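You operate a simulated robot arm through the tools that you are given. There is no shell and no other tool. Be economical: measure what you need, move in short steps, check, and stop when the job is done.

You are at the controls of a simulated robot arm. One attempt, no reset.

TASK
Glue the picture frame's corner, close it and clamp it till it sets.
Fine: glue stick back on the mat; lift the clamp once the glue has set. Set down upright: green glue stick. Where these are worked on the way, their far stop is far enough and under half their travel is too little: corner clamp. A coat counts when it lies all over at full strength: go over it till it gets no stronger.

The check looks at the end state, three seconds after you hand in, the way a careful person would. Anything else that was tipped, shoved, dropped, spilled or broken makes it a failure.

THE ROBOT
A 6-joint arm with a two-finger parallel gripper, fixed in place. Base frame: the origin is at the foot of the arm, x ahead of it, y to its left, z up; the work surface is at about z = 780. Readings come in mm, rad, newtons and seconds.
With the tool pointing down near the work surface it reaches from about 320 to 740 mm from the base axis. Its first joint turns from -1.152 to 1.152 rad. Payload 2.45 kg.
Tool frame: the origin (TCP) lies between the finger pads and is the grasp point; the fingertips stand 24 mm ahead of it; z points along the fingers, y is the line along which they close. Largest opening 68 mm; finger width 17, thickness 10; the body of the gripper, 40 by 70 mm, starts 41 mm behind the TCP.
Orientation is that of the tool frame in the base frame, as [roll, pitch, yaw] about the fixed x, y, z axes, in that order (R = Rz(yaw) Ry(pitch) Rx(roll)). With the fingers straight down and closing along the base's y, the tool's x points along the base's -x, its y along +y and its z along -z.

THE INTERFACE
- The arm moves only by the tool step_arm. Its argument "plan" is a list of rows, each a list of 3 entries, a list of its own where there are three numbers: the shift along the tool's x, y, z in mm, then the turn, a rotation vector about the tool's x, y, z in rad, then the finger opening in mm, from 0 to 68. In form: [[[dx, dy, dz], [wx, wy, wz], fingers], ...]. A call has 1 to 10 rows; each row is the pose to reach, as a shift and turn from the pose commanded when the call began, along the tool's axes at that moment. A row lasts 0.2 s, in which the tool goes at most 50 mm and 0.15 rad; a call with a longer step from one row to the next is refused whole, and so is a gripper value outside its range. Where a pose cannot be reached the arm comes as near as it can. A force on the tool above 90 N (or 10 N above the force at the start of the call, whichever is more), or a blocked arm, ends the call early, and 0.2 s more pass. Each finger travels about 108 mm/s and halts on what it meets, pressing with about 44 N; the grip force reading is that of the motor and also rises with nothing between the fingers. The clock runs only during rows and for 0.2 s after the last one: add rows that repeat a pose to give the fingers time. It gives the time, the measured TCP pose, the force on the tool (base axes), the opening and the grip force at its end, in the units of the frame above (readings bear some noise), with the torque about the TCP (base axes, N m) and any sound that the robot's microphone picked up, and new pictures: "views" is both (left out), scene, wrist or none.
- Cameras (640 x 400 px; columns grow to the right, rows downward): "scene" is fixed at [142, 431.9, 1419.3]; the picture's right is [-0.84, -0.55, 0.00], its down [-0.51, 0.78, -0.36] and it looks along [0.20, -0.30, -0.93] (base axes); focal length 214 px, centre (320, 200). "wrist" rides on the gripper at [84, 11, -75] in the tool frame; the picture's right is [-0.13, 0.99, 0.00], its down [-0.60, -0.08, -0.79] and it looks along [-0.79, -0.10, 0.61] (tool axes); focal length 251 px, centre (320, 200). There is no depth. A picture from a camera that has moved, and an enlarged one, comes with that camera's place and axes in the base frame and with its lens.
- enlarge(camera, box): a new picture of the part [left, top, right, bottom] of that camera's present view, enlarged. The clock stands still meanwhile.
- close_job(): hands the job in; it is judged then, once.

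Work in short steps. Places have to be worked out from the pictures, the camera data and where the tool is seen: move nearer, look again, correct. Check each grasp and each placing, and mend what went wrong. You have 120 turns and 200 pictures in all, those below and enlarged ones among them. Open the gripper and draw the arm clear of the work before you hand the job in, unless the task says otherwise; then end with one line.

The tools are called after "Call:" by a JSON object that holds its "fn" and its "kwargs". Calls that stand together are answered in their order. step_arm: Moves the arm, as the interface text tells. Its arguments: {"type":"object","properties":{"plan":{"type":"array","items":{"type":"array"}},"views":{"type":"string","enum":["both","scene","wrist","none"]}},"required":["plan"]} The other tools are called the same way: enlarge (camera, box) takes an enlarged picture of a part of a camera's view; close_job () hands the job in.

At the start:

```text
time_s: 0.0
position: [425.7, 72.6, 1170.0]
orientation: [3.141, 0.0, 3.141]
force: [0.6, 0.5, -0.4]
torque: [0.0, -0.02, -0.05]
opening: 67.8
grip_force: 0.1
```

scene: 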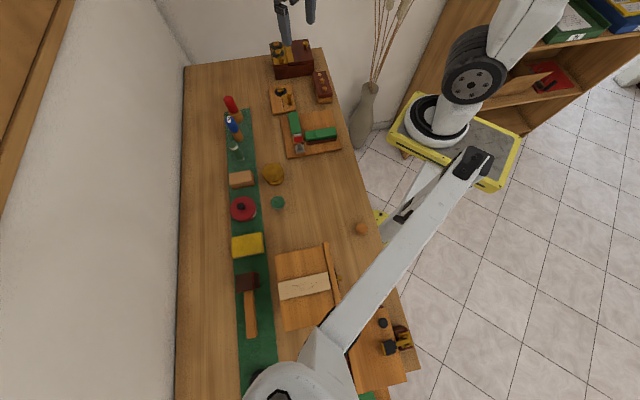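
wrist: 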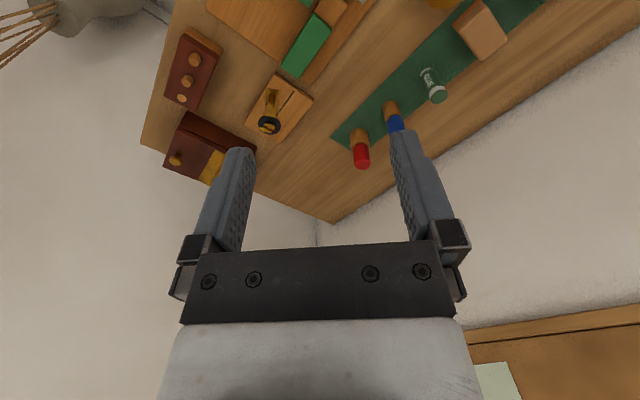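

I'll look closer at the table in the scene view to find the frame, clamp and glue stick.

Call:
{"fn": "enlarge", "kwargs": {"camera": "scene", "box": [220, 80, 380, 180]}}

Call:
{"fn": "enlarge", "kwargs": {"camera": "scene", "box": [250, 230, 410, 330]}}

Call:
{"fn": "enlarge", "kwargs": {"camera": "scene", "box": [260, 300, 420, 400]}}

Call:
{"fn": "enlarge", "kwargs": {"camera": "scene", "box": [200, 150, 300, 250]}}

```text
4.00 times, centred on (300, 130) of scene
camera zoom: at [142.0, 431.9, 1419.3], right [-0.84, -0.55, 0.0], down [-0.51, 0.78, -0.36], along [0.2, -0.3, -0.93], focal length 858 px, centre (400, 480)
```

zoom: 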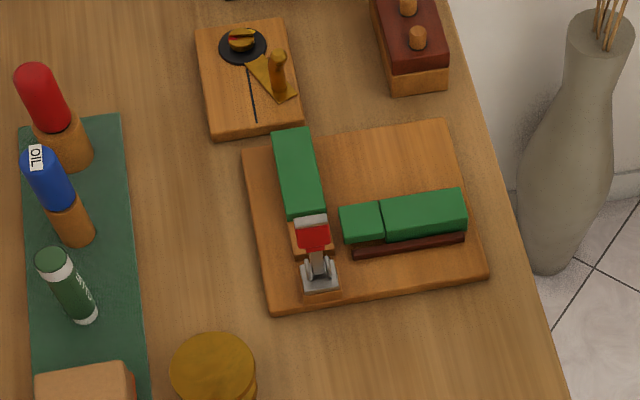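

```text
4.00 times, centred on (330, 280) of scene
camera zoom: at [142.0, 431.9, 1419.3], right [-0.84, -0.55, 0.0], down [-0.51, 0.78, -0.36], along [0.2, -0.3, -0.93], focal length 858 px, centre (280, -120)
```

zoom: 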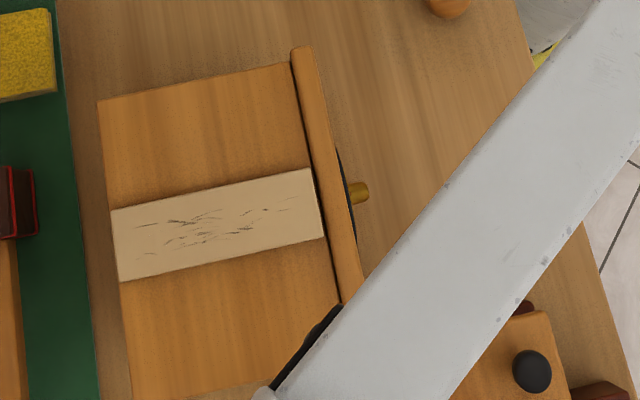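

```text
4.00 times, centred on (340, 350) of scene
camera zoom: at [142.0, 431.9, 1419.3], right [-0.84, -0.55, 0.0], down [-0.51, 0.78, -0.36], along [0.2, -0.3, -0.93], focal length 858 px, centre (240, -400)
```

zoom: 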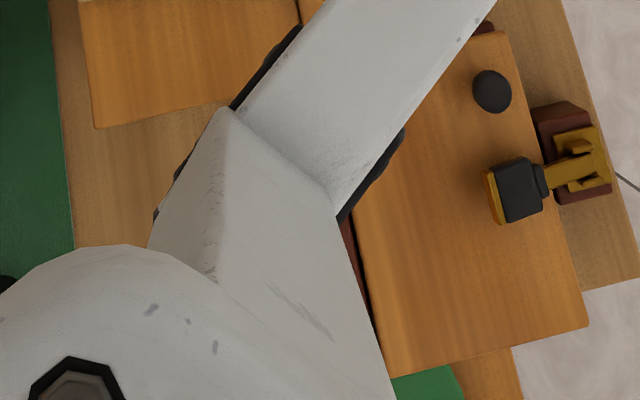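

```text
4.00 times, centred on (250, 200) of scene
camera zoom: at [142.0, 431.9, 1419.3], right [-0.84, -0.55, 0.0], down [-0.51, 0.78, -0.36], along [0.2, -0.3, -0.93], focal length 858 px, centre (600, 200)
```

zoom: 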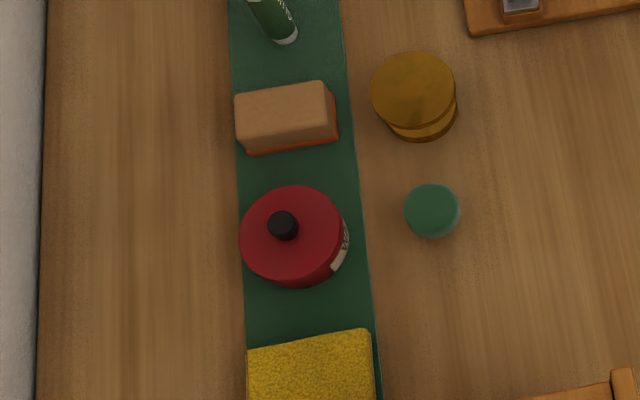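

The board at about (440, 40) seems to hold the frame corner; I go lower and tilt the wrist camera to see it well.

Call:
{"fn": "step_arm", "kwargs": {"plan": [[[15, -10, 35], [0, 0.13, 0], 68], [[30, -20, 70], [0, 0.26, 0], 68], [[45, -32, 100], [0, 0.4, 0], 68], [[45, -32, 120], [0, 0.4, 0], 68]]}}

```text
time_s: 1.0
position: [379.8, 39.3, 1049.2]
orientation: [3.14, -0.402, 3.141]
force: [0.2, 0.0, 0.3]
torque: [0.01, 0.03, -0.03]
opening: 67.7
grip_force: 0.1
camera wrist: at [332.1, 50.9, 1151.9], right [0.12, 0.99, -0.05], down [0.87, -0.08, 0.49], along [0.49, -0.1, -0.87], focal length 251 px, centre (320, 200)
```

scene: 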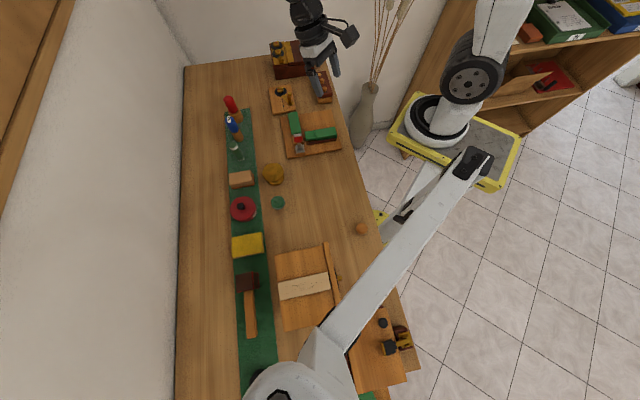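
wrist: 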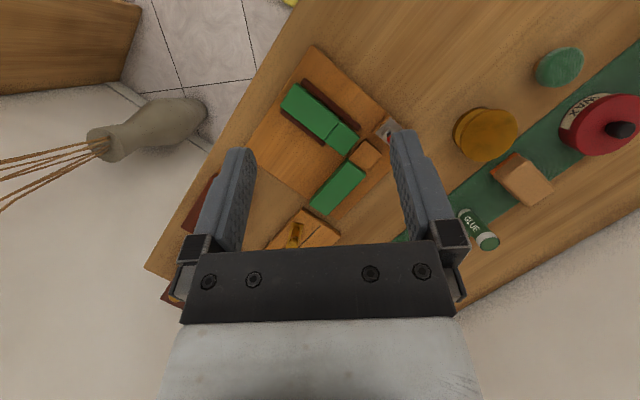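

The frame board shows up with two green mouldings, and the GLUE stick stands on the mat. I enlarge for details.

Call:
{"fn": "enlarge", "kwargs": {"camera": "wrist", "box": [250, 60, 410, 220]}}

Call:
{"fn": "enlarge", "kwargs": {"camera": "wrist", "box": [440, 190, 520, 260]}}

Call:
{"fn": "enlarge", "kwargs": {"camera": "scene", "box": [280, 100, 350, 160]}}

```text
2.50 times, centred on (330, 140) of wrist
camera zoom: at [332.1, 50.9, 1151.9], right [0.12, 0.99, -0.05], down [0.87, -0.08, 0.49], along [0.49, -0.1, -0.87], focal length 629 px, centre (295, 350)
```

zoom: 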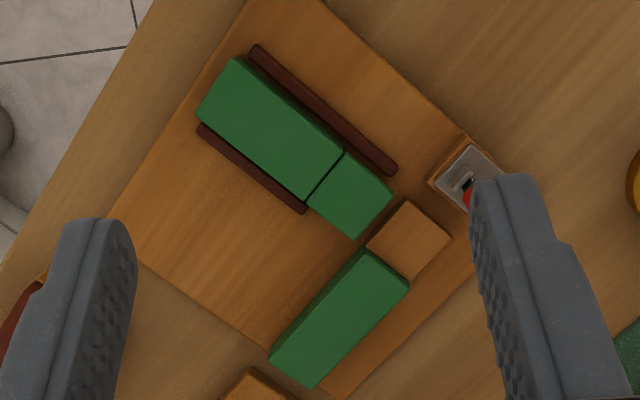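

```text
5.71 times, centred on (480, 225) of wrist
camera zoom: at [332.1, 50.9, 1151.9], right [0.12, 0.99, -0.05], down [0.87, -0.08, 0.49], along [0.49, -0.1, -0.87], focal length 1437 px, centre (-594, 57)
```

zoom: 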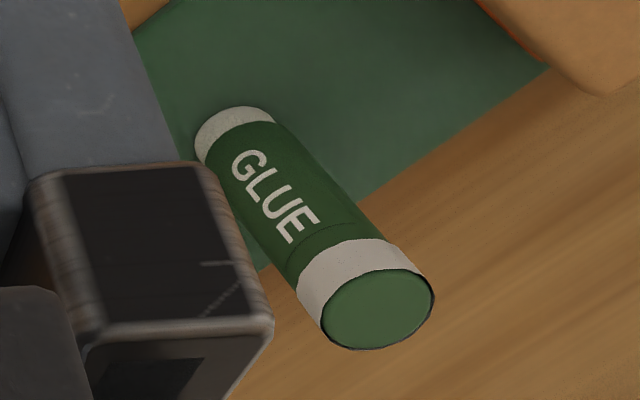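

```text
6.67 times, centred on (315, 130) of scene
camera zoom: at [142.0, 431.9, 1419.3], right [-0.84, -0.55, 0.0], down [-0.51, 0.78, -0.36], along [0.2, -0.3, -0.93], focal length 1430 px, centre (353, 667)
```

zoom: 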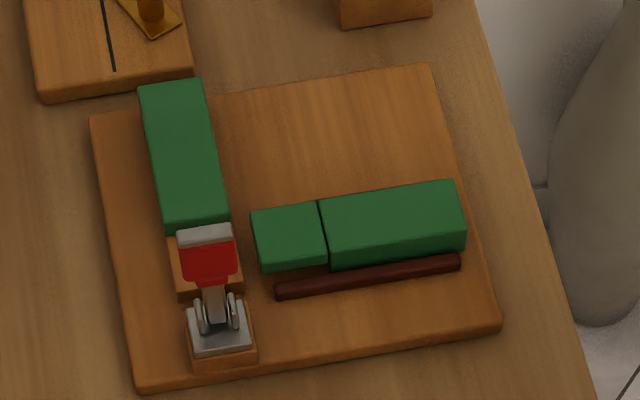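

The board axes run at 45° to the base: slide direction about (0.71, 0.71), bare lap near (458, 83), head of the movable rail near (428, 53), clamp near (423, 119). I go lower to see the clamp and lap clearly.

Call:
{"fn": "step_arm", "kwargs": {"plan": [[[-6, -10, 40], [0, 0, 0], 68], [[-12, -20, 80], [0, 0, 0], 68], [[-19, -30, 122], [0, 0, 0], 68]], "views": "wrist"}}

```text
time_s: 1.8
position: [352.1, 10.5, 927.8]
orientation: [-3.141, -0.401, -3.141]
force: [0.4, -0.7, -0.3]
torque: [0.01, 0.01, 0.01]
opening: 68.1
grip_force: 0.2
camera wrist: at [302.8, 21.4, 1031.1], right [0.12, 0.99, -0.05], down [0.87, -0.08, 0.5], along [0.49, -0.1, -0.87], focal length 251 px, centre (320, 200)
```

wrist: 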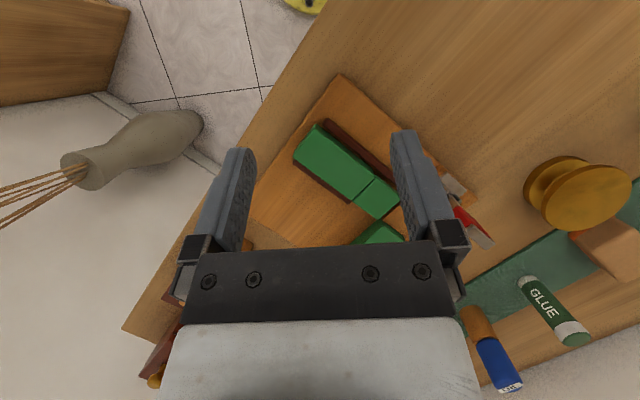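

The finger hides the clamp; shift sideways for a clear view of clamp and glue stick.

Call:
{"fn": "step_arm", "kwargs": {"plan": [[[0, -40, 0], [0, 0, 0], 68], [[0, -40, 0], [0, 0, 0], 68]], "views": "none"}}

Call:
{"fn": "enlarge", "kwargs": {"camera": "wrist", "box": [430, 130, 600, 280]}}

Call:
{"fn": "enlarge", "kwargs": {"camera": "wrist", "box": [540, 240, 640, 340]}}

```text
time_s: 2.4
position: [351.5, -29.3, 928.9]
orientation: [-3.142, -0.399, -3.141]
force: [-0.4, -0.2, 0.0]
torque: [0.06, -0.02, 0.0]
opening: 68.0
grip_force: 0.1
```

```text
2.67 times, centred on (515, 205) of wrist
camera zoom: at [302.9, -18.5, 1031.5], right [0.12, 0.99, -0.05], down [0.87, -0.08, 0.5], along [0.49, -0.1, -0.87], focal length 670 px, centre (-200, 187)
```

zoom: 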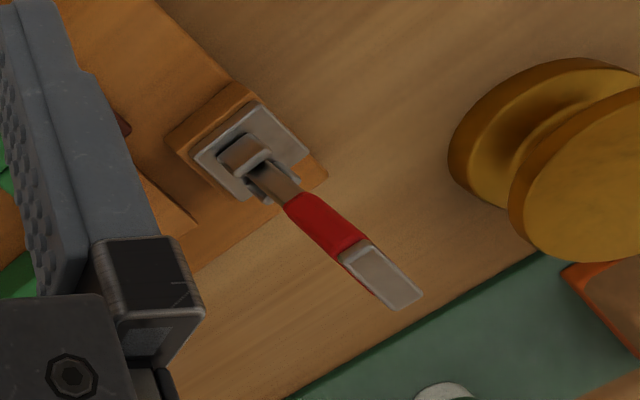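

```text
4.00 times, centred on (590, 290) of wrist
camera zoom: at [302.9, -18.5, 1031.5], right [0.12, 0.99, -0.05], down [0.87, -0.08, 0.5], along [0.49, -0.1, -0.87], focal length 1006 px, centre (-760, -160)
```

zoom: 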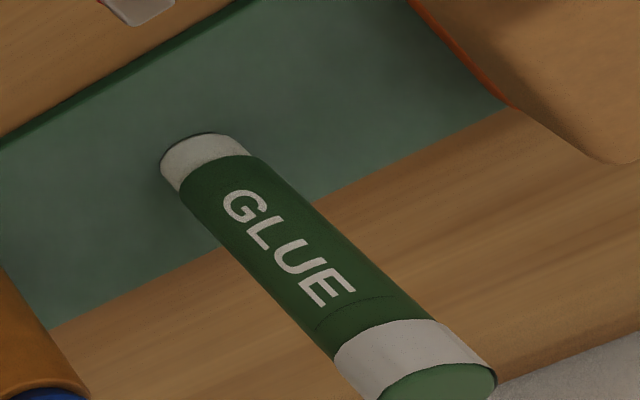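

The clamp lever stands upright at about (425, 115), with its top near z = 886; the glue stick stands at about (585, 248), 80 mm tall. I untilt the tool and go towards the glue stick at a safe height.

Call:
{"fn": "step_arm", "kwargs": {"plan": [[[-19, 30, -19], [0, -0.13, 0], 68], [[-38, 60, -38], [0, -0.26, 0], 68], [[-57, 90, -57], [0, -0.4, 0], 68], [[-77, 120, -76], [0, -0.4, 0], 68], [[-96, 150, -95], [0, -0.4, 0], 68], [[-115, 180, -114], [0, -0.4, 0], 68]], "views": "none"}}

Call:
{"fn": "step_arm", "kwargs": {"plan": [[[0, 0, 0], [0, 0, 0.14], 68], [[0, 0, 0], [0, 0, 0.28], 68], [[0, 0, 0], [0, 0, 0.42], 68], [[0, 0, 0], [0, 0, 0.56], 68], [[0, 0, 0], [0, 0, 0.7], 68], [[0, 0, 0], [0, 0, 0.785], 68]]}}

```text
time_s: 3.8
position: [502.3, 151.4, 989.4]
orientation: [-3.141, 0.0, 3.14]
force: [0.1, -0.6, -0.1]
torque: [0.01, 0.0, 0.0]
opening: 68.0
grip_force: 0.0
```

```text
time_s: 5.2
position: [501.7, 151.2, 988.9]
orientation: [3.139, 0.0, 2.353]
force: [-0.5, 0.9, -0.4]
torque: [0.02, 0.02, -0.01]
opening: 67.8
grip_force: 0.1
camera wrist: at [449.0, 218.3, 1064.8], right [0.79, 0.61, 0.0], down [0.37, -0.48, 0.79], along [0.48, -0.63, -0.61], focal length 251 px, centre (320, 200)
```

scene: 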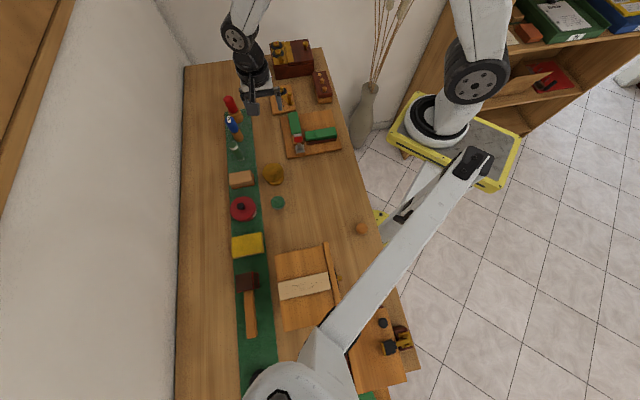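
wrist: 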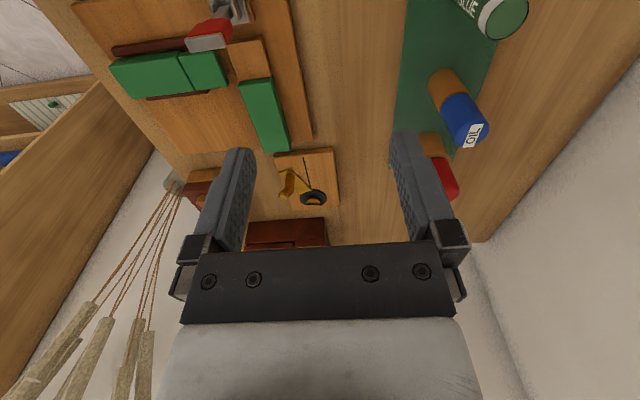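

Board and mat edges are now square to the picture. I move along tool y to above the glue stick and look.

Call:
{"fn": "step_arm", "kwargs": {"plan": [[[3, 40, 12], [0, 0, 0], 68], [[6, 85, 24], [0, 0, 0], 68], [[10, 127, 40], [0, 0, 0], 68], [[10, 127, 49], [0, 0, 0], 68]], "views": "wrist"}}

```text
time_s: 6.2
position: [583.7, 248.6, 939.3]
orientation: [3.141, 0.0, 2.356]
force: [-0.4, 0.4, 0.0]
torque: [0.0, 0.0, 0.01]
opening: 68.2
grip_force: 0.1
camera wrist: at [531.9, 315.7, 1014.6], right [0.79, 0.61, 0.0], down [0.37, -0.48, 0.79], along [0.48, -0.63, -0.61], focal length 251 px, centre (320, 200)
```

wrist: 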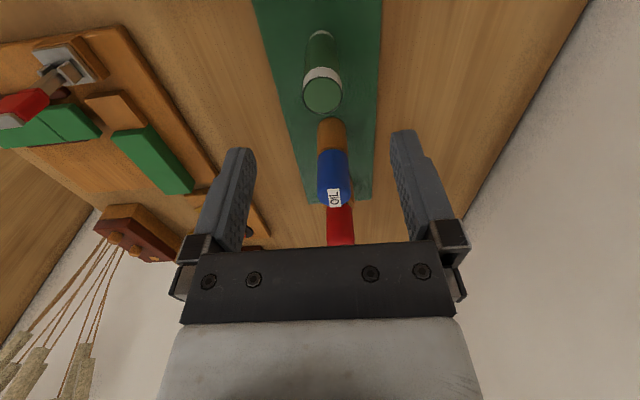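

The stick stands right under the TCP (about 23 mm thick, top near z = 868). I descend to z ≈ 841 and close.

Call:
{"fn": "step_arm", "kwargs": {"plan": [[[0, 1, 40], [0, 0, 0], 68], [[0, 1, 75], [0, 0, 0], 68], [[0, 1, 98], [0, 0, 0], 68], [[0, 1, 98], [0, 0, 0], 40], [[0, 1, 98], [0, 0, 0], 10], [[0, 1, 98], [0, 0, 0], 10]], "views": "wrist"}}

```text
time_s: 7.6
position: [584.9, 248.2, 842.2]
orientation: [3.141, 0.0, 2.357]
force: [0.3, -0.6, 0.7]
torque: [0.0, 0.01, 0.04]
opening: 22.8
grip_force: 39.5
camera wrist: at [532.3, 315.3, 917.2], right [0.79, 0.61, 0.0], down [0.37, -0.48, 0.79], along [0.48, -0.63, -0.61], focal length 251 px, centre (320, 200)
```

wrist: 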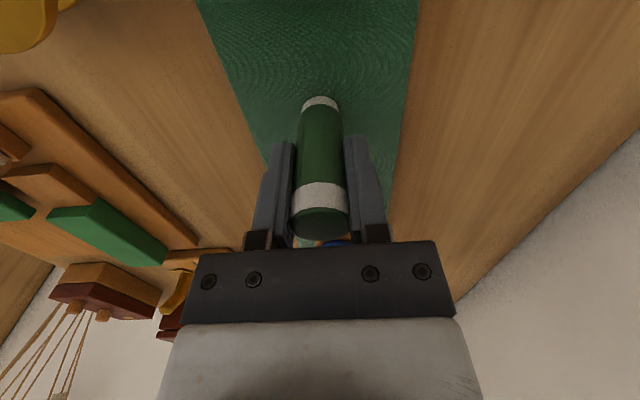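

Gripped at 22.8 mm. I lift it 90 mm and look at the stick's lower end.

Call:
{"fn": "step_arm", "kwargs": {"plan": [[[0, 0, -30], [0, 0, 0], 10], [[0, 0, -70], [0, 0, 0], 10], [[0, 0, -110], [0, 0, 0], 10]], "views": "none"}}

Call:
{"fn": "enlarge", "kwargs": {"camera": "wrist", "box": [270, 70, 370, 250]}}

Call:
{"fn": "enlarge", "kwargs": {"camera": "scene", "box": [210, 100, 280, 180]}}

```text
time_s: 8.4
position: [583.6, 249.7, 951.9]
orientation: [-3.138, -0.001, 2.356]
force: [0.0, -0.4, -1.5]
torque: [0.03, -0.03, 0.0]
opening: 23.1
grip_force: 39.0
```

```text
2.22 times, centred on (320, 160) of wrist
camera zoom: at [531.8, 316.3, 1028.0], right [0.79, 0.61, 0.0], down [0.37, -0.48, 0.79], along [0.48, -0.63, -0.61], focal length 559 px, centre (320, 289)
```

zoom: 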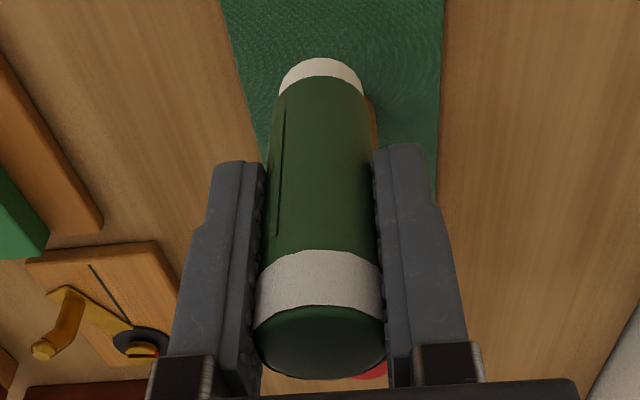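

```text
5.00 times, centred on (245, 140) of scene
camera zoom: at [142.0, 431.9, 1419.3], right [-0.84, -0.55, 0.0], down [-0.51, 0.78, -0.36], along [0.2, -0.3, -0.93], focal length 1072 px, centre (695, 500)
```

zoom: 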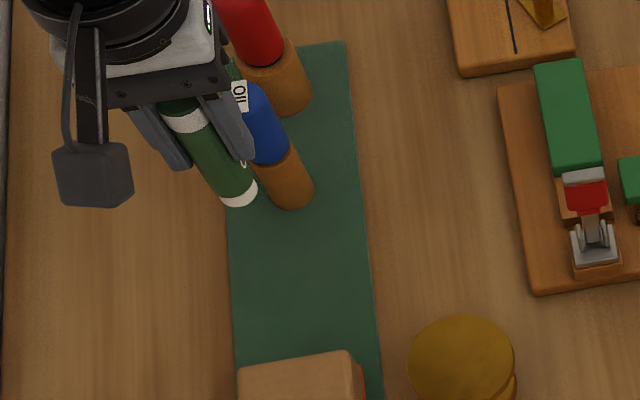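

The white lower end is the glue tip, about 61 mm below the TCP. I carry it, high enough to pass the lever, to above the lap.

Call:
{"fn": "step_arm", "kwargs": {"plan": [[[-5, -35, -15], [0, 0, 0], 10], [[-10, -75, -30], [0, 0, 0], 10], [[-16, -115, -30], [0, 0, 0], 10], [[-22, -160, -30], [0, 0, 0], 10], [[-29, -207, -30], [0, 0, 0], 10], [[-29, -207, -30], [0, 0, 0], 10]]}}

Call:
{"fn": "enlarge", "kwargs": {"camera": "wrist", "box": [220, 0, 420, 130]}}

```text
time_s: 9.8
position: [459.3, 83.4, 981.9]
orientation: [-3.142, -0.002, 2.357]
force: [-0.8, 0.9, 0.6]
torque: [-0.02, -0.02, 0.0]
opening: 23.2
grip_force: 39.7
camera wrist: at [406.1, 149.7, 1058.4], right [0.79, 0.61, 0.0], down [0.37, -0.48, 0.79], along [0.48, -0.63, -0.61], focal length 251 px, centre (320, 200)
```

scene: 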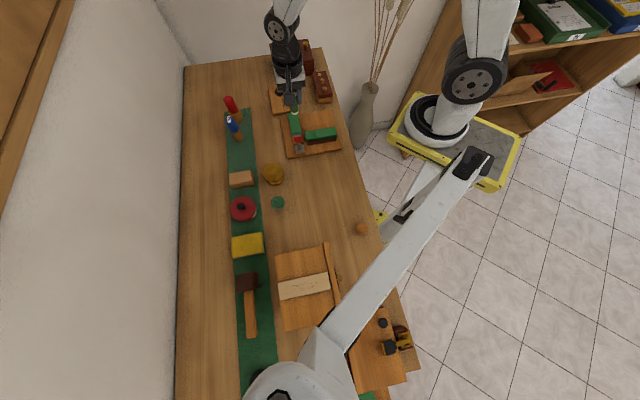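
wrist: 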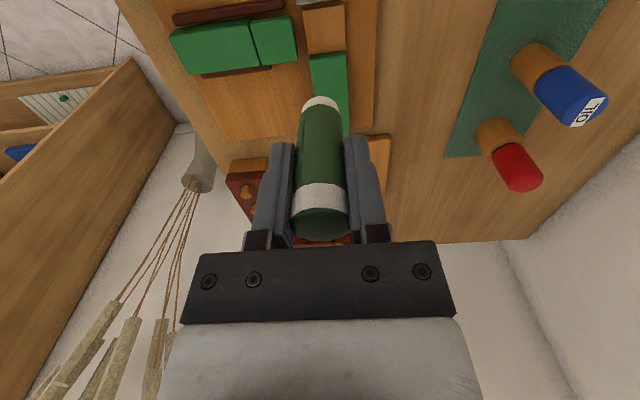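

```text
3.08 times, centred on (320, 65) of wrist
camera zoom: at [406.1, 149.7, 1058.4], right [0.79, 0.61, 0.0], down [0.37, -0.48, 0.79], along [0.48, -0.63, -0.61], focal length 774 px, centre (320, 615)
```

zoom: 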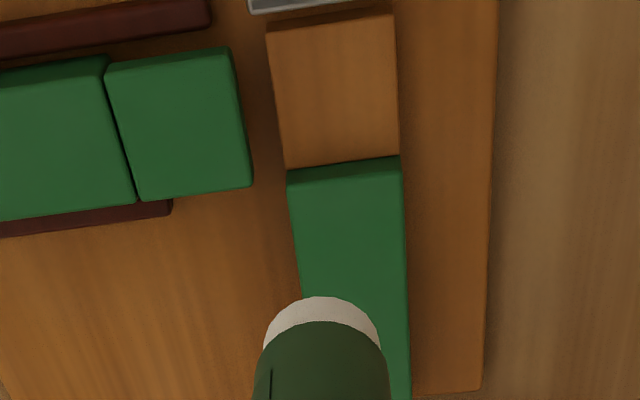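

The lap, in the tool frame, spans x −18…+18 and y −11…+22, with the fixed rail's step beyond x = −18 and the clamp base beyond x = +20. I lower the stick over the lap's centre, stopping short of contact.

Call:
{"fn": "step_arm", "kwargs": {"plan": [[[1, 5.6, 30], [0, 0, 0], 10], [[1, 5.6, 60], [0, 0, 0], 10], [[1, 5.6, 85], [0, 0, 0], 10], [[1, 5.6, 95], [0, 0, 0], 10]]}}

Call:
{"fn": "enlarge", "kwargs": {"camera": "wrist", "box": [240, 40, 400, 160]}}

Call:
{"fn": "enlarge", "kwargs": {"camera": "scene", "box": [270, 90, 350, 160]}}

```text
time_s: 10.8
position: [463.1, 87.6, 888.1]
orientation: [3.141, -0.001, 2.356]
force: [-0.8, -0.7, -0.8]
torque: [0.04, 0.0, 0.02]
opening: 22.7
grip_force: 39.0
camera wrist: at [410.7, 153.8, 963.4], right [0.79, 0.61, 0.0], down [0.37, -0.48, 0.79], along [0.48, -0.63, -0.61], focal length 251 px, centre (320, 200)
```

scene: 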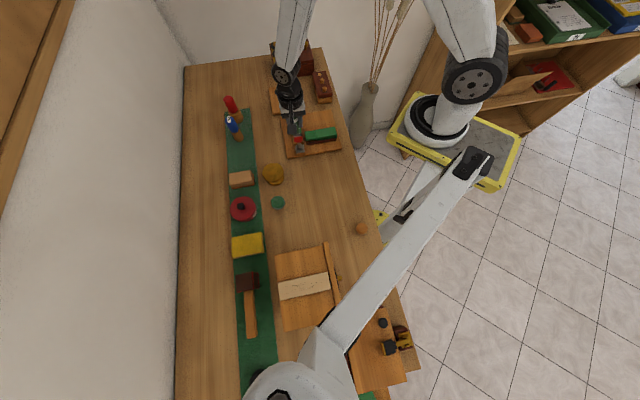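
wrist: 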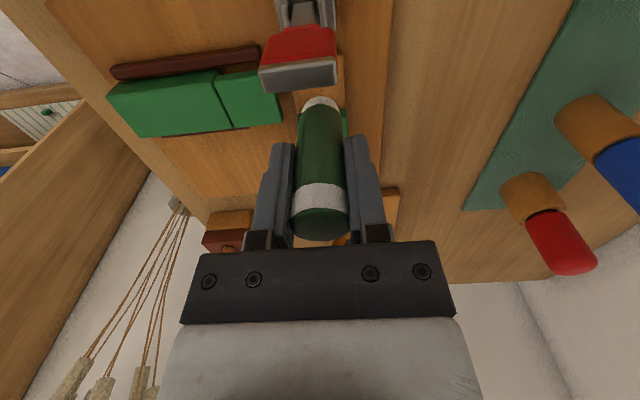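

```text
3.33 times, centred on (320, 100) of wrist
camera zoom: at [410.7, 153.8, 963.4], right [0.79, 0.61, 0.0], down [0.37, -0.48, 0.79], along [0.48, -0.63, -0.61], focal length 838 px, centre (320, 533)
```

zoom: 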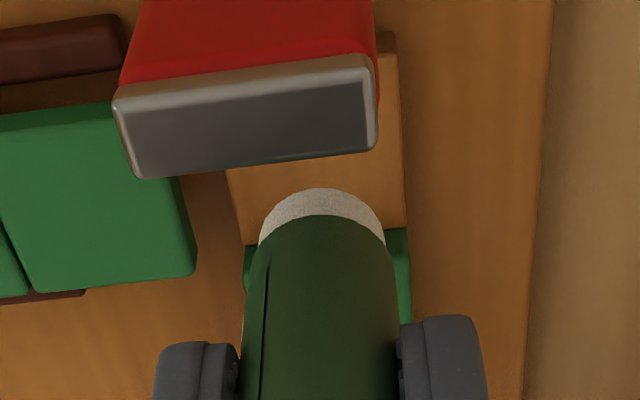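

```text
5.71 times, centred on (310, 125) of scene
camera zoom: at [142.0, 431.9, 1419.3], right [-0.84, -0.55, 0.0], down [-0.51, 0.78, -0.36], along [0.2, -0.3, -0.93], focal length 1226 px, centre (377, 629)
```

zoom: 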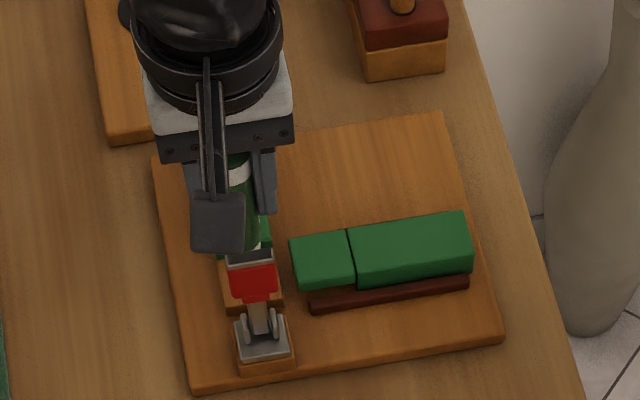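

Two-view triangulation puts the lap's top at about z ≈ 798–812. I lower by small steps to find contact.

Call:
{"fn": "step_arm", "kwargs": {"plan": [[[-2, 0, 6], [0, 0, 0], 10], [[-2, 0, 11], [0, 0, 0], 10], [[-2, 0, 14], [0, 0, 0], 10], [[-2, 0, 16], [0, 0, 0], 10]], "views": "none"}}

```text
time_s: 11.8
position: [463.4, 85.5, 872.5]
orientation: [3.141, -0.001, 2.357]
force: [0.4, -0.7, -0.7]
torque: [-0.02, -0.02, 0.01]
opening: 22.9
grip_force: 39.0
```

No contact at tip ≈ 812; a few more small steps down.

Call:
{"fn": "step_arm", "kwargs": {"plan": [[[0, 0, 1.5], [0, 0, 0], 10], [[0, 0, 3], [0, 0, 0], 10], [[0, 0, 4], [0, 0, 0], 10], [[0, 0, 5], [0, 0, 0], 10]], "views": "none"}}

```text
time_s: 12.8
position: [463.7, 86.8, 866.0]
orientation: [-3.141, -0.001, 2.356]
force: [0.7, -0.8, -0.6]
torque: [-0.01, 0.0, 0.0]
opening: 23.4
grip_force: 39.4
```

Call:
{"fn": "enlarge", "kwargs": {"camera": "wrist", "box": [240, 40, 400, 160]}}

```text
3.33 times, centred on (320, 100) of wrist
camera zoom: at [411.3, 152.1, 942.1], right [0.79, 0.61, 0.0], down [0.37, -0.48, 0.79], along [0.48, -0.63, -0.61], focal length 838 px, centre (320, 533)
```

zoom: 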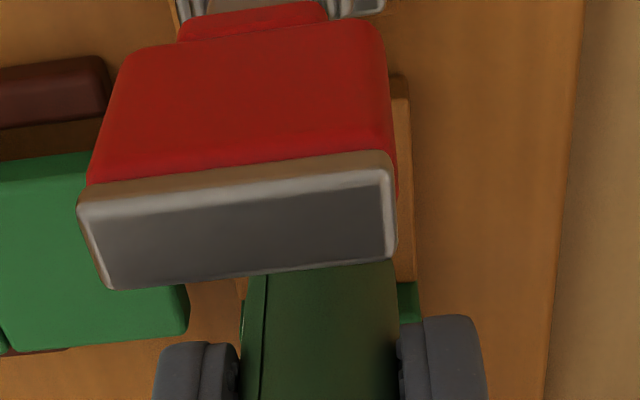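

No contact yet, and a third view says the lap is lower (z ≈ 795) and centred a bit towards −x. I shift 4 mm in −x and go on down.

Call:
{"fn": "step_arm", "kwargs": {"plan": [[[-4, 0, 0], [0, 0, 0], 10], [[-4, 0, 2], [0, 0, 0], 10], [[-4, 0, 4], [0, 0, 0], 10], [[-4, 0, 5], [0, 0, 0], 10]], "views": "none"}}

```text
time_s: 13.8
position: [466.0, 82.6, 862.9]
orientation: [-3.141, -0.001, 2.358]
force: [-5.8, 5.1, 0.9]
torque: [0.2, 0.26, -0.04]
opening: 23.2
grip_force: 39.3
```

A sideways push of about 8 N along +v means the stick touches the fixed rail's step. I back off 2.5 mm and probe downward again.

Call:
{"fn": "step_arm", "kwargs": {"plan": [[[2.5, 0, 0], [0, 0, 0], 10], [[2.5, 0, 0], [0, 0, 0], 10]], "views": "none"}}

Call:
{"fn": "enlarge", "kwargs": {"camera": "scene", "box": [270, 90, 350, 160]}}

```text
time_s: 14.4
position: [464.7, 85.2, 862.4]
orientation: [-3.141, 0.0, 2.356]
force: [-1.0, -0.3, -1.4]
torque: [0.01, -0.01, 0.0]
opening: 23.0
grip_force: 39.5
```

```text
5.71 times, centred on (310, 125) of scene
camera zoom: at [142.0, 431.9, 1419.3], right [-0.84, -0.55, 0.0], down [-0.51, 0.78, -0.36], along [0.2, -0.3, -0.93], focal length 1226 px, centre (377, 629)
```

zoom: 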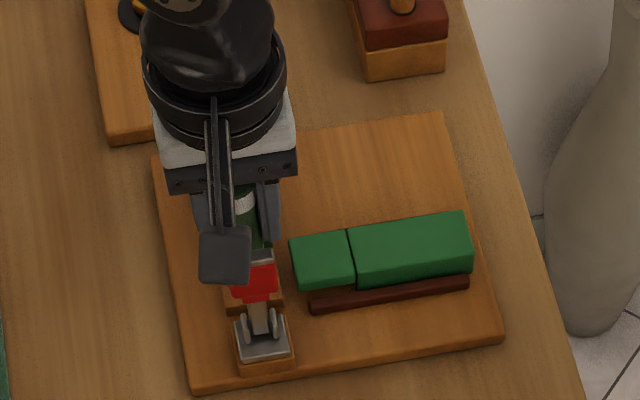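

Free again. Continue the descent in 1 mm rows.

Call:
{"fn": "step_arm", "kwargs": {"plan": [[[0.5, 0, 1], [0, 0, 0], 10], [[0.5, 0, 2], [0, 0, 0], 10], [[0.5, 0, 3], [0, 0, 0], 10], [[0.5, 0, 4], [0, 0, 0], 10]], "views": "none"}}

```text
time_s: 15.4
position: [464.9, 84.8, 858.5]
orientation: [3.139, 0.0, 2.356]
force: [-6.1, 0.8, 30.4]
torque: [-0.14, 0.27, -0.04]
opening: 23.2
grip_force: 39.7
```

Contact: 30 N at TCP z 858.5, so the lap is at about z = 798. I ease up 0.7 mm and rub over the lap in a raster.

Call:
{"fn": "step_arm", "kwargs": {"plan": [[[0, 0, -0.7], [0, 0, 0], 10], [[0, 6, -0.7], [0, 0, 0], 10], [[0, 11, -0.7], [0, 0, 0], 10], [[0, 0, -0.7], [0, 0, 0], 10], [[0, -11, -0.7], [0, 0, 0], 10], [[5, -11, -0.7], [0, 0, 0], 10], [[5, 0, -0.7], [0, 0, 0], 10], [[5, 11, -0.7], [0, 0, 0], 10]], "views": "none"}}

```text
time_s: 17.2
position: [468.0, 94.9, 858.1]
orientation: [-3.141, -0.002, 2.356]
force: [-6.5, -6.6, 24.8]
torque: [-0.41, 0.29, -0.03]
opening: 23.2
grip_force: 40.0
```

Rubbing well at about 25 N. Next pass along the clamp side and back.

Call:
{"fn": "step_arm", "kwargs": {"plan": [[[4, 0, 0], [0, 0, 0], 10], [[4, -11, 0], [0, 0, 0], 10], [[4, -22, 0], [0, 0, 0], 10], [[1, -22, 0], [0, 0, 0], 10], [[1, -11, 0], [0, 0, 0], 10], [[1, 0, 0], [0, 0, 0], 10], [[-3, 0, 0], [0, 0, 0], 10], [[-3, -11, 0], [0, 0, 0], 10], [[-3, -22, 0], [0, 0, 0], 10]], "views": "none"}}

```text
time_s: 19.2
position: [454.8, 79.0, 857.4]
orientation: [3.139, 0.0, 2.357]
force: [3.5, 3.0, 10.4]
torque: [0.11, -0.17, 0.01]
opening: 23.2
grip_force: 39.5
```

I lift off to inspect the coat.

Call:
{"fn": "step_arm", "kwargs": {"plan": [[[0, 0, -30], [0, 0, 0], 10], [[0, 0, -70], [0, 0, 0], 10], [[0, 8, -115], [0, 0, 0], 10], [[-5, 8, -122], [0, 0, 0], 10]], "views": "none"}}

Call:
{"fn": "enlarge", "kwargs": {"camera": "wrist", "box": [260, 0, 380, 80]}}

```text
time_s: 20.2
position: [464.0, 79.9, 979.3]
orientation: [-3.139, 0.0, 2.355]
force: [0.8, 0.8, -1.3]
torque: [0.0, 0.02, -0.01]
opening: 23.2
grip_force: 39.8
```

```text
5.00 times, centred on (320, 40) of wrist
camera zoom: at [411.5, 146.4, 1055.7], right [0.79, 0.61, 0.0], down [0.37, -0.48, 0.79], along [0.48, -0.63, -0.61], focal length 1257 px, centre (320, 1000)
```

zoom: 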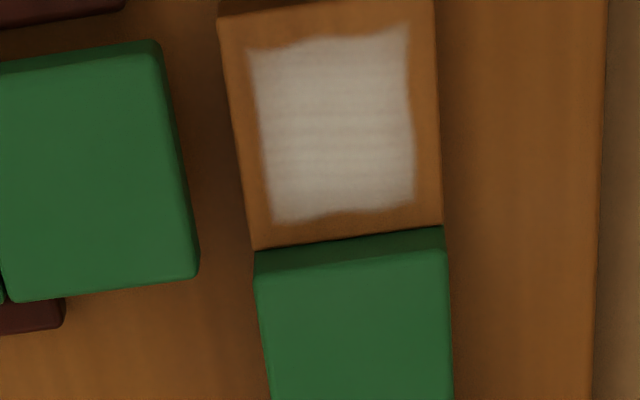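

The patch is coated but streaky, so maybe not at full strength. I go over it a second time with the same raster.

Call:
{"fn": "step_arm", "kwargs": {"plan": [[[7, 3, 40], [0, 0, 0], 10], [[7, 3, 80], [0, 0, 0], 10], [[7, 3, 112], [0, 0, 0], 10], [[7, 3, 119], [0, 0, 0], 10], [[7, 3, 122], [0, 0, 0], 10], [[7, 13, 122], [0, 0, 0], 10], [[3, 13, 122], [0, 0, 0], 10], [[3, 3, 122], [0, 0, 0], 10], [[3, -8, 122], [0, 0, 0], 10]], "views": "none"}}

Call:
{"fn": "step_arm", "kwargs": {"plan": [[[3, 0, 0], [0, 0, 0], 10], [[3, 11, 0], [0, 0, 0], 10], [[3, 21, 0], [0, 0, 0], 10], [[6, 21, 0], [0, 0, 0], 10], [[6, 10, 0], [0, 0, 0], 10], [[6, 0, 0], [0, 0, 0], 10], [[9, 0, 0], [0, 0, 0], 10], [[9, 10, 0], [0, 0, 0], 10], [[9, 21, 0], [0, 0, 0], 10]], "views": "none"}}

Call:
{"fn": "step_arm", "kwargs": {"plan": [[[-3, 0, 0], [0, 0, 0], 10], [[-3, -10, 0], [0, 0, 0], 10], [[-3, -21, 0], [0, 0, 0], 10], [[-6, -21, 0], [0, 0, 0], 10], [[-6, -10, 0], [0, 0, 0], 10], [[-6, 0, 0], [0, 0, 0], 10], [[-9, 0, 0], [0, 0, 0], 10], [[-9, -10, 0], [0, 0, 0], 10], [[-9, -21, 0], [0, 0, 0], 10]], "views": "none"}}

Call:
{"fn": "step_arm", "kwargs": {"plan": [[[0, 0, -30], [0, 0, 0], 10], [[0, 0, -70], [0, 0, 0], 10], [[0, 8, -115], [0, 0, 0], 10], [[-3, 8, -122], [0, 0, 0], 10]], "views": "none"}}

Call:
{"fn": "enlarge", "kwargs": {"camera": "wrist", "box": [260, 0, 380, 80]}}

```text
time_s: 22.2
position: [456.5, 76.8, 857.2]
orientation: [3.14, 0.0, 2.357]
force: [1.4, 0.8, 4.2]
torque: [0.05, -0.09, -0.02]
opening: 23.1
grip_force: 39.0
```

```text
time_s: 24.2
position: [463.6, 97.8, 859.5]
orientation: [3.141, 0.0, 2.357]
force: [-1.3, 0.1, -0.5]
torque: [0.03, 0.02, 0.02]
opening: 23.1
grip_force: 39.3
```

```text
time_s: 26.2
position: [455.9, 76.7, 858.4]
orientation: [3.141, 0.001, 2.356]
force: [-0.1, -0.1, -1.3]
torque: [-0.01, -0.04, 0.02]
opening: 22.9
grip_force: 39.1
```

```text
time_s: 27.2
position: [463.0, 80.2, 980.5]
orientation: [-3.141, -0.001, 2.357]
force: [0.3, 0.3, 0.1]
torque: [-0.03, -0.04, -0.03]
opening: 23.2
grip_force: 39.4
```

```text
5.00 times, centred on (320, 40) of wrist
camera zoom: at [411.4, 147.8, 1055.7], right [0.79, 0.61, 0.0], down [0.37, -0.48, 0.79], along [0.48, -0.63, -0.61], focal length 1257 px, centre (320, 1000)
```

zoom: 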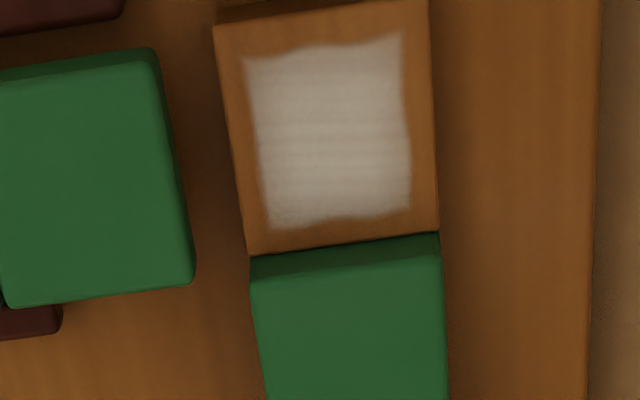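

In the later passes contact was lost (force ≈ 0), so I cannot tell yet. I make one more firm pass, pressing 1.5 mm lower, then compare.

Call:
{"fn": "step_arm", "kwargs": {"plan": [[[7, 3, 40], [0, 0, 0], 10], [[7, 3, 80], [0, 0, 0], 10], [[7, 3, 112], [0, 0, 0], 10], [[7, 3, 120], [0, 0, 0], 10], [[7, 3, 122.5], [0, 0, 0], 10], [[7, 3, 123.5], [0, 0, 0], 10]], "views": "none"}}

```text
time_s: 28.6
position: [461.3, 86.2, 857.2]
orientation: [3.139, -0.001, 2.358]
force: [-3.4, -1.9, 17.9]
torque: [-0.24, 0.14, -0.02]
opening: 23.1
grip_force: 39.2
```

Contact at 18 N. Firm raster from here.

Call:
{"fn": "step_arm", "kwargs": {"plan": [[[0, 10, 0.5], [0, 0, 0], 10], [[-4, 10, 0.5], [0, 0, 0], 10], [[-4, 0, 0.5], [0, 0, 0], 10], [[-4, -9, 0.5], [0, 0, 0], 10], [[0, -9, 0.5], [0, 0, 0], 10], [[0, 0, 0.5], [0, 0, 0], 10], [[0, 11, 0.5], [0, 0, 0], 10], [[5, 11, 0.5], [0, 0, 0], 10], [[5, 0, 0.5], [0, 0, 0], 10], [[5, -9, 0.5], [0, 0, 0], 10]], "views": "none"}}

Call:
{"fn": "step_arm", "kwargs": {"plan": [[[-3, 0, 0.5], [0, 0, 0], 10], [[-3, 10, 0.5], [0, 0, 0], 10], [[-3, 20, 0.5], [0, 0, 0], 10], [[-7, 20, 0.5], [0, 0, 0], 10], [[-7, 10, 0.5], [0, 0, 0], 10], [[-7, 0, 0.5], [0, 0, 0], 10], [[-9, 0, 0.5], [0, 0, 0], 10], [[-9, 10, 0.5], [0, 0, 0], 10], [[-9, 20, 0.5], [0, 0, 0], 10]], "views": "none"}}

Call:
{"fn": "step_arm", "kwargs": {"plan": [[[2, -10, -30], [0, 0, 0], 10], [[2, -12, -70], [0, 0, 0], 10], [[2, -12, -115], [0, 0, 0], 10], [[0, -12, -123], [0, 0, 0], 10]], "views": "none"}}

Call:
{"fn": "enlarge", "kwargs": {"camera": "wrist", "box": [260, 0, 380, 80]}}

```text
time_s: 30.8
position: [450.7, 85.2, 856.2]
orientation: [3.141, 0.001, 2.357]
force: [1.4, 1.4, 7.5]
torque: [0.09, -0.13, 0.0]
opening: 23.1
grip_force: 39.5
```

```text
time_s: 32.8
position: [471.5, 92.7, 855.8]
orientation: [-3.14, 0.0, 2.356]
force: [-3.1, -6.2, 18.2]
torque: [-0.36, 0.17, 0.0]
opening: 23.2
grip_force: 39.2
```

```text
time_s: 33.8
position: [461.7, 83.1, 978.7]
orientation: [-3.14, 0.001, 2.355]
force: [0.2, -0.1, 0.2]
torque: [0.0, -0.01, -0.01]
opening: 23.3
grip_force: 39.5
```

```text
5.00 times, centred on (320, 40) of wrist
camera zoom: at [409.7, 150.0, 1054.3], right [0.79, 0.61, 0.0], down [0.37, -0.48, 0.79], along [0.48, -0.63, -0.61], focal length 1257 px, centre (320, 1000)
```

zoom: 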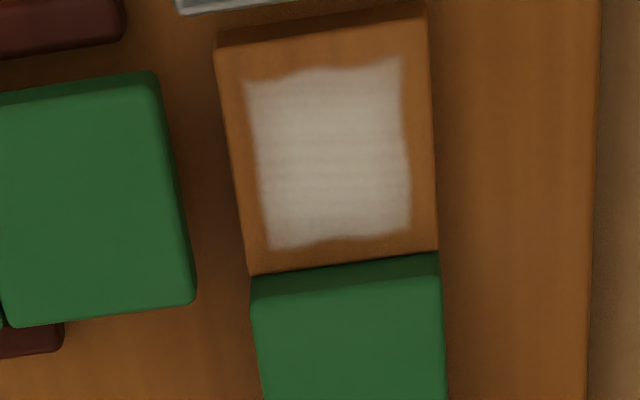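

The coat looks the same as before the last pass: full strength. I take the stick back over its place on the mat.

Call:
{"fn": "step_arm", "kwargs": {"plan": [[[6, 40, 0], [0, 0, 0], 10], [[12, 85, 0], [0, 0, 0], 10], [[18, 130, 0], [0, 0, 0], 10], [[24, 170, 0], [0, 0, 0], 10], [[29.8, 204, 0], [0, 0, 0], 10], [[29.8, 204, 45], [0, 0, 0], 10], [[29.8, 204, 90], [0, 0, 0], 10], [[29.8, 204, 120], [0, 0, 0], 10], [[29.8, 204, 130], [0, 0, 0], 10]], "views": "wrist"}}

```text
time_s: 35.8
position: [585.9, 248.0, 849.2]
orientation: [-3.141, -0.001, 2.356]
force: [0.7, -0.3, 0.1]
torque: [-0.01, 0.0, 0.0]
opening: 23.3
grip_force: 39.0
camera wrist: at [534.1, 315.1, 924.1], right [0.79, 0.61, 0.0], down [0.37, -0.48, 0.79], along [0.48, -0.63, -0.61], focal length 251 px, centre (320, 200)
```

wrist: 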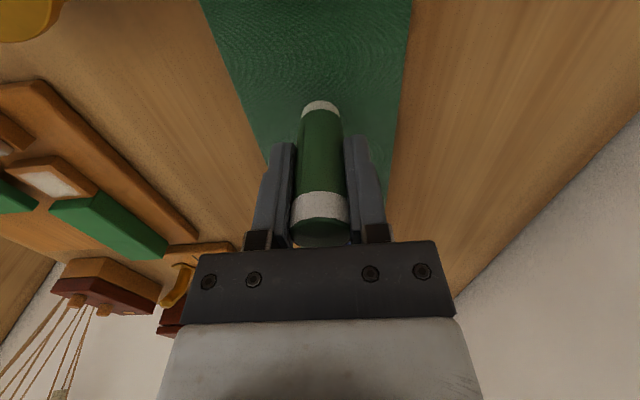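

Over the mat. Lower in small steps until the stick touches.

Call:
{"fn": "step_arm", "kwargs": {"plan": [[[0, 0, 3], [0, 0, 0], 10], [[0, 0, 5], [0, 0, 0], 10], [[0, 0, 6.5], [0, 0, 0], 10], [[0, 0, 7.5], [0, 0, 0], 10]], "views": "none"}}

```text
time_s: 36.8
position: [585.4, 249.6, 842.9]
orientation: [3.141, 0.0, 2.357]
force: [0.0, 0.4, -0.6]
torque: [-0.02, 0.0, -0.06]
opening: 23.0
grip_force: 39.3
```

Call:
{"fn": "step_arm", "kwargs": {"plan": [[[0, 0, 1], [0, 0, 0], 10], [[0, 0, 1.7], [0, 0, 0], 10]], "views": "none"}}

```text
time_s: 37.4
position: [585.6, 249.1, 839.9]
orientation: [-3.141, 0.002, 2.357]
force: [0.5, -0.4, -0.2]
torque: [-0.02, 0.04, 0.04]
opening: 23.0
grip_force: 39.4
```

No contact yet; another 1.6 mm in small steps.

Call:
{"fn": "step_arm", "kwargs": {"plan": [[[0, 0, 0.8], [0, 0, 0], 10], [[0, 0, 1.6], [0, 0, 0], 10]], "views": "none"}}

```text
time_s: 38.0
position: [586.9, 249.2, 839.0]
orientation: [3.141, 0.0, 2.354]
force: [0.0, -0.3, 0.4]
torque: [-0.06, -0.01, 0.01]
opening: 23.0
grip_force: 39.6
```

Call:
{"fn": "step_arm", "kwargs": {"plan": [[[0, 0, 0.7], [0, 0, 0], 10], [[0, 0, 1.4], [0, 0, 0], 10]], "views": "none"}}

```text
time_s: 38.6
position: [586.4, 249.1, 838.0]
orientation: [3.14, -0.001, 2.356]
force: [-4.4, -2.4, 14.8]
torque: [-0.21, 0.26, -0.03]
opening: 22.9
grip_force: 39.2
```

Contact: 15 N upward. I ease up 0.4 mm, open, and rise clear.

Call:
{"fn": "step_arm", "kwargs": {"plan": [[[0, 0, -0.4], [0, 0, 0], 10], [[0, 0, -0.4], [0, 0, 0], 40], [[0, 0, -0.4], [0, 0, 0], 68], [[0, 0, -0.4], [0, 0, 0], 68]], "views": "none"}}

Call:
{"fn": "step_arm", "kwargs": {"plan": [[[0, 0, -30], [0, 0, 0], 68], [[0, 0, -75], [0, 0, 0], 68], [[0, 0, -120], [0, 0, 0], 68]], "views": "wrist"}}

```text
time_s: 39.6
position: [586.2, 249.2, 837.5]
orientation: [-3.14, 0.0, 2.356]
force: [0.0, 0.2, 0.1]
torque: [0.0, 0.04, -0.01]
opening: 67.8
grip_force: 0.1
```

```text
time_s: 40.4
position: [586.6, 247.1, 958.2]
orientation: [3.14, 0.001, 2.356]
force: [-0.1, 0.0, 0.5]
torque: [-0.01, -0.02, -0.01]
opening: 68.1
grip_force: 0.1
camera wrist: at [534.2, 314.8, 1032.6], right [0.79, 0.61, 0.0], down [0.37, -0.48, 0.79], along [0.48, -0.63, -0.61], focal length 251 px, centre (320, 200)
```

wrist: 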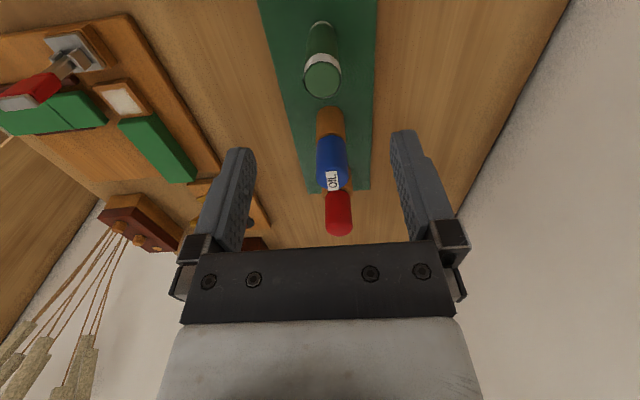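

The stick stands upright again at its place. Now I close the fingers and travel to behind the tail of the sliding rail (tail at about (368, −10)).

Call:
{"fn": "step_arm", "kwargs": {"plan": [[[-3, -40, 0], [0, 0, 0], 40], [[-6, -80, 0], [0, 0, 0], 10], [[-9, -120, 0], [0, 0, 0], 0], [[-12, -160, 0], [0, 0, 0], 0], [[-15, -200, 0], [0, 0, 0], 0], [[-18, -240, 0], [0, 0, 0], 0], [[-21, -280, 0], [0, 0, 0], 0], [[-24, -320, 0], [0, 0, 0], 0], [[-26, -350, 0], [0, 0, 0], 0], [[-26, -360, 0], [0, 0, 0], 0]]}}

```text
time_s: 42.6
position: [353.4, -24.6, 957.4]
orientation: [3.14, -0.001, 2.357]
force: [-0.3, 0.6, 0.6]
torque: [0.06, -0.02, -0.01]
opening: 0.0
grip_force: 23.9
camera wrist: at [300.4, 42.7, 1032.6], right [0.79, 0.61, 0.0], down [0.37, -0.48, 0.79], along [0.48, -0.63, -0.61], focal length 251 px, centre (320, 200)
```

scene: 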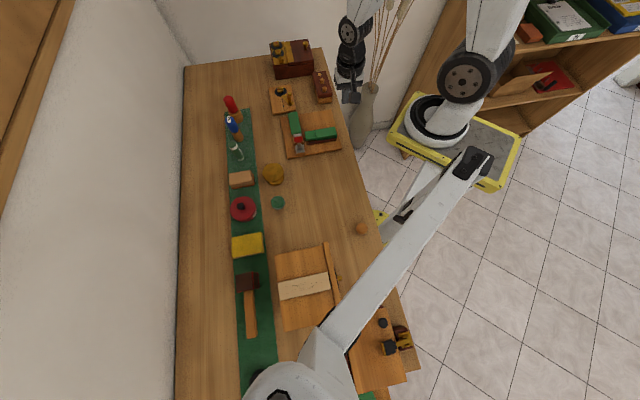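
wrist: 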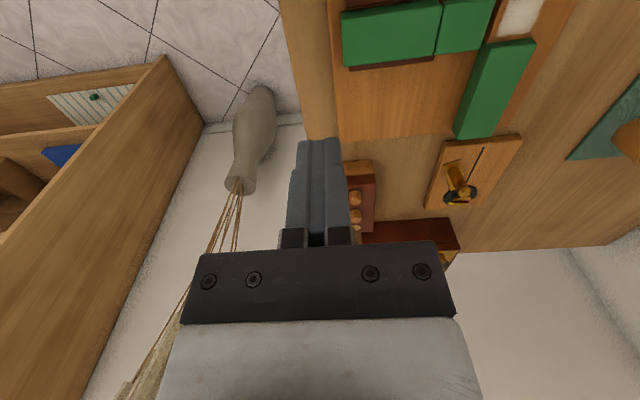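

Call:
{"fn": "enlarge", "kwargs": {"camera": "wrist", "box": [280, 0, 480, 130]}}

```text
3.08 times, centred on (380, 65) of wrist
camera zoom: at [300.4, 42.7, 1032.6], right [0.79, 0.61, 0.0], down [0.37, -0.48, 0.79], along [0.48, -0.63, -0.61], focal length 774 px, centre (135, 615)
```

zoom: 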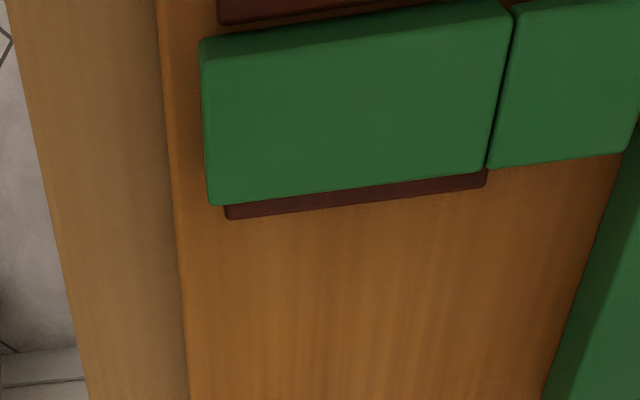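

The rail's tail is 19 mm ahead (tool y) of the TCP and centred. I descend to fingertip height z ≈ 800 with a bit of extra clearance.

Call:
{"fn": "step_arm", "kwargs": {"plan": [[[1, -4, 40], [0, 0, 0], 0], [[1, -4, 80], [0, 0, 0], 0], [[1, -4, 115], [0, 0, 0], 0], [[1, -4, 133], [0, 0, 0], 0]]}}

```text
time_s: 43.6
position: [347.0, -26.2, 824.3]
orientation: [-3.141, 0.0, 2.356]
force: [0.9, -0.7, -0.1]
torque: [0.01, -0.03, 0.0]
opening: 0.0
grip_force: 23.6
camera wrist: at [295.3, 40.2, 899.2], right [0.79, 0.61, 0.0], down [0.37, -0.48, 0.79], along [0.48, -0.63, -0.61], focal length 251 px, centre (320, 200)
```

scene: 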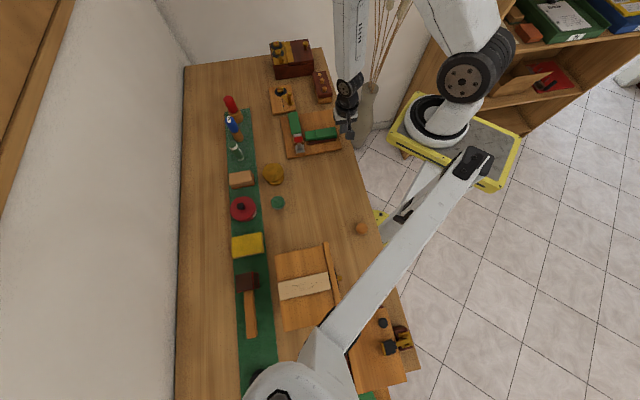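
wrist: 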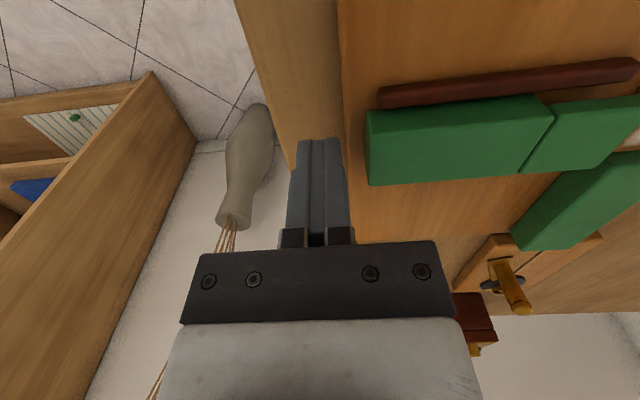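

Lined up. Push along +u: first 30 mm.

Call:
{"fn": "step_arm", "kwargs": {"plan": [[[0, 8, 0], [0, 0, 0], 0], [[0, 14, 0], [0, 0, 0], 0], [[0, 20, 0], [0, 0, 0], 0], [[0, 25, 0], [0, 0, 0], 0], [[0, 30, 0], [0, 0, 0], 0]], "views": "wrist"}}

```text
time_s: 44.8
position: [368.3, -4.4, 824.2]
orientation: [-3.141, 0.0, 2.356]
force: [-0.3, -1.3, 0.5]
torque: [0.0, 0.01, -0.03]
opening: 0.0
grip_force: 23.6
camera wrist: at [316.1, 62.3, 899.3], right [0.79, 0.61, 0.0], down [0.37, -0.48, 0.79], along [0.48, -0.63, -0.61], focal length 251 px, centre (320, 200)
```

wrist: 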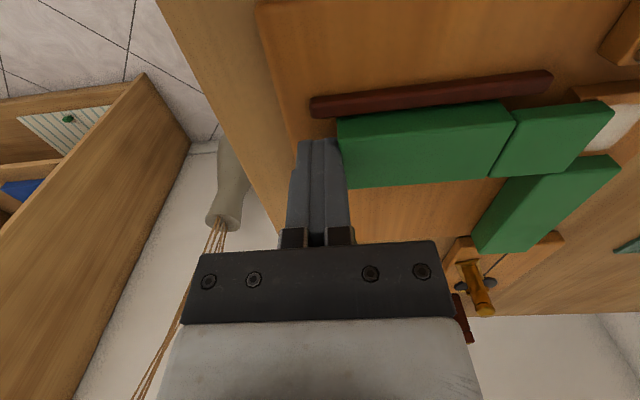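

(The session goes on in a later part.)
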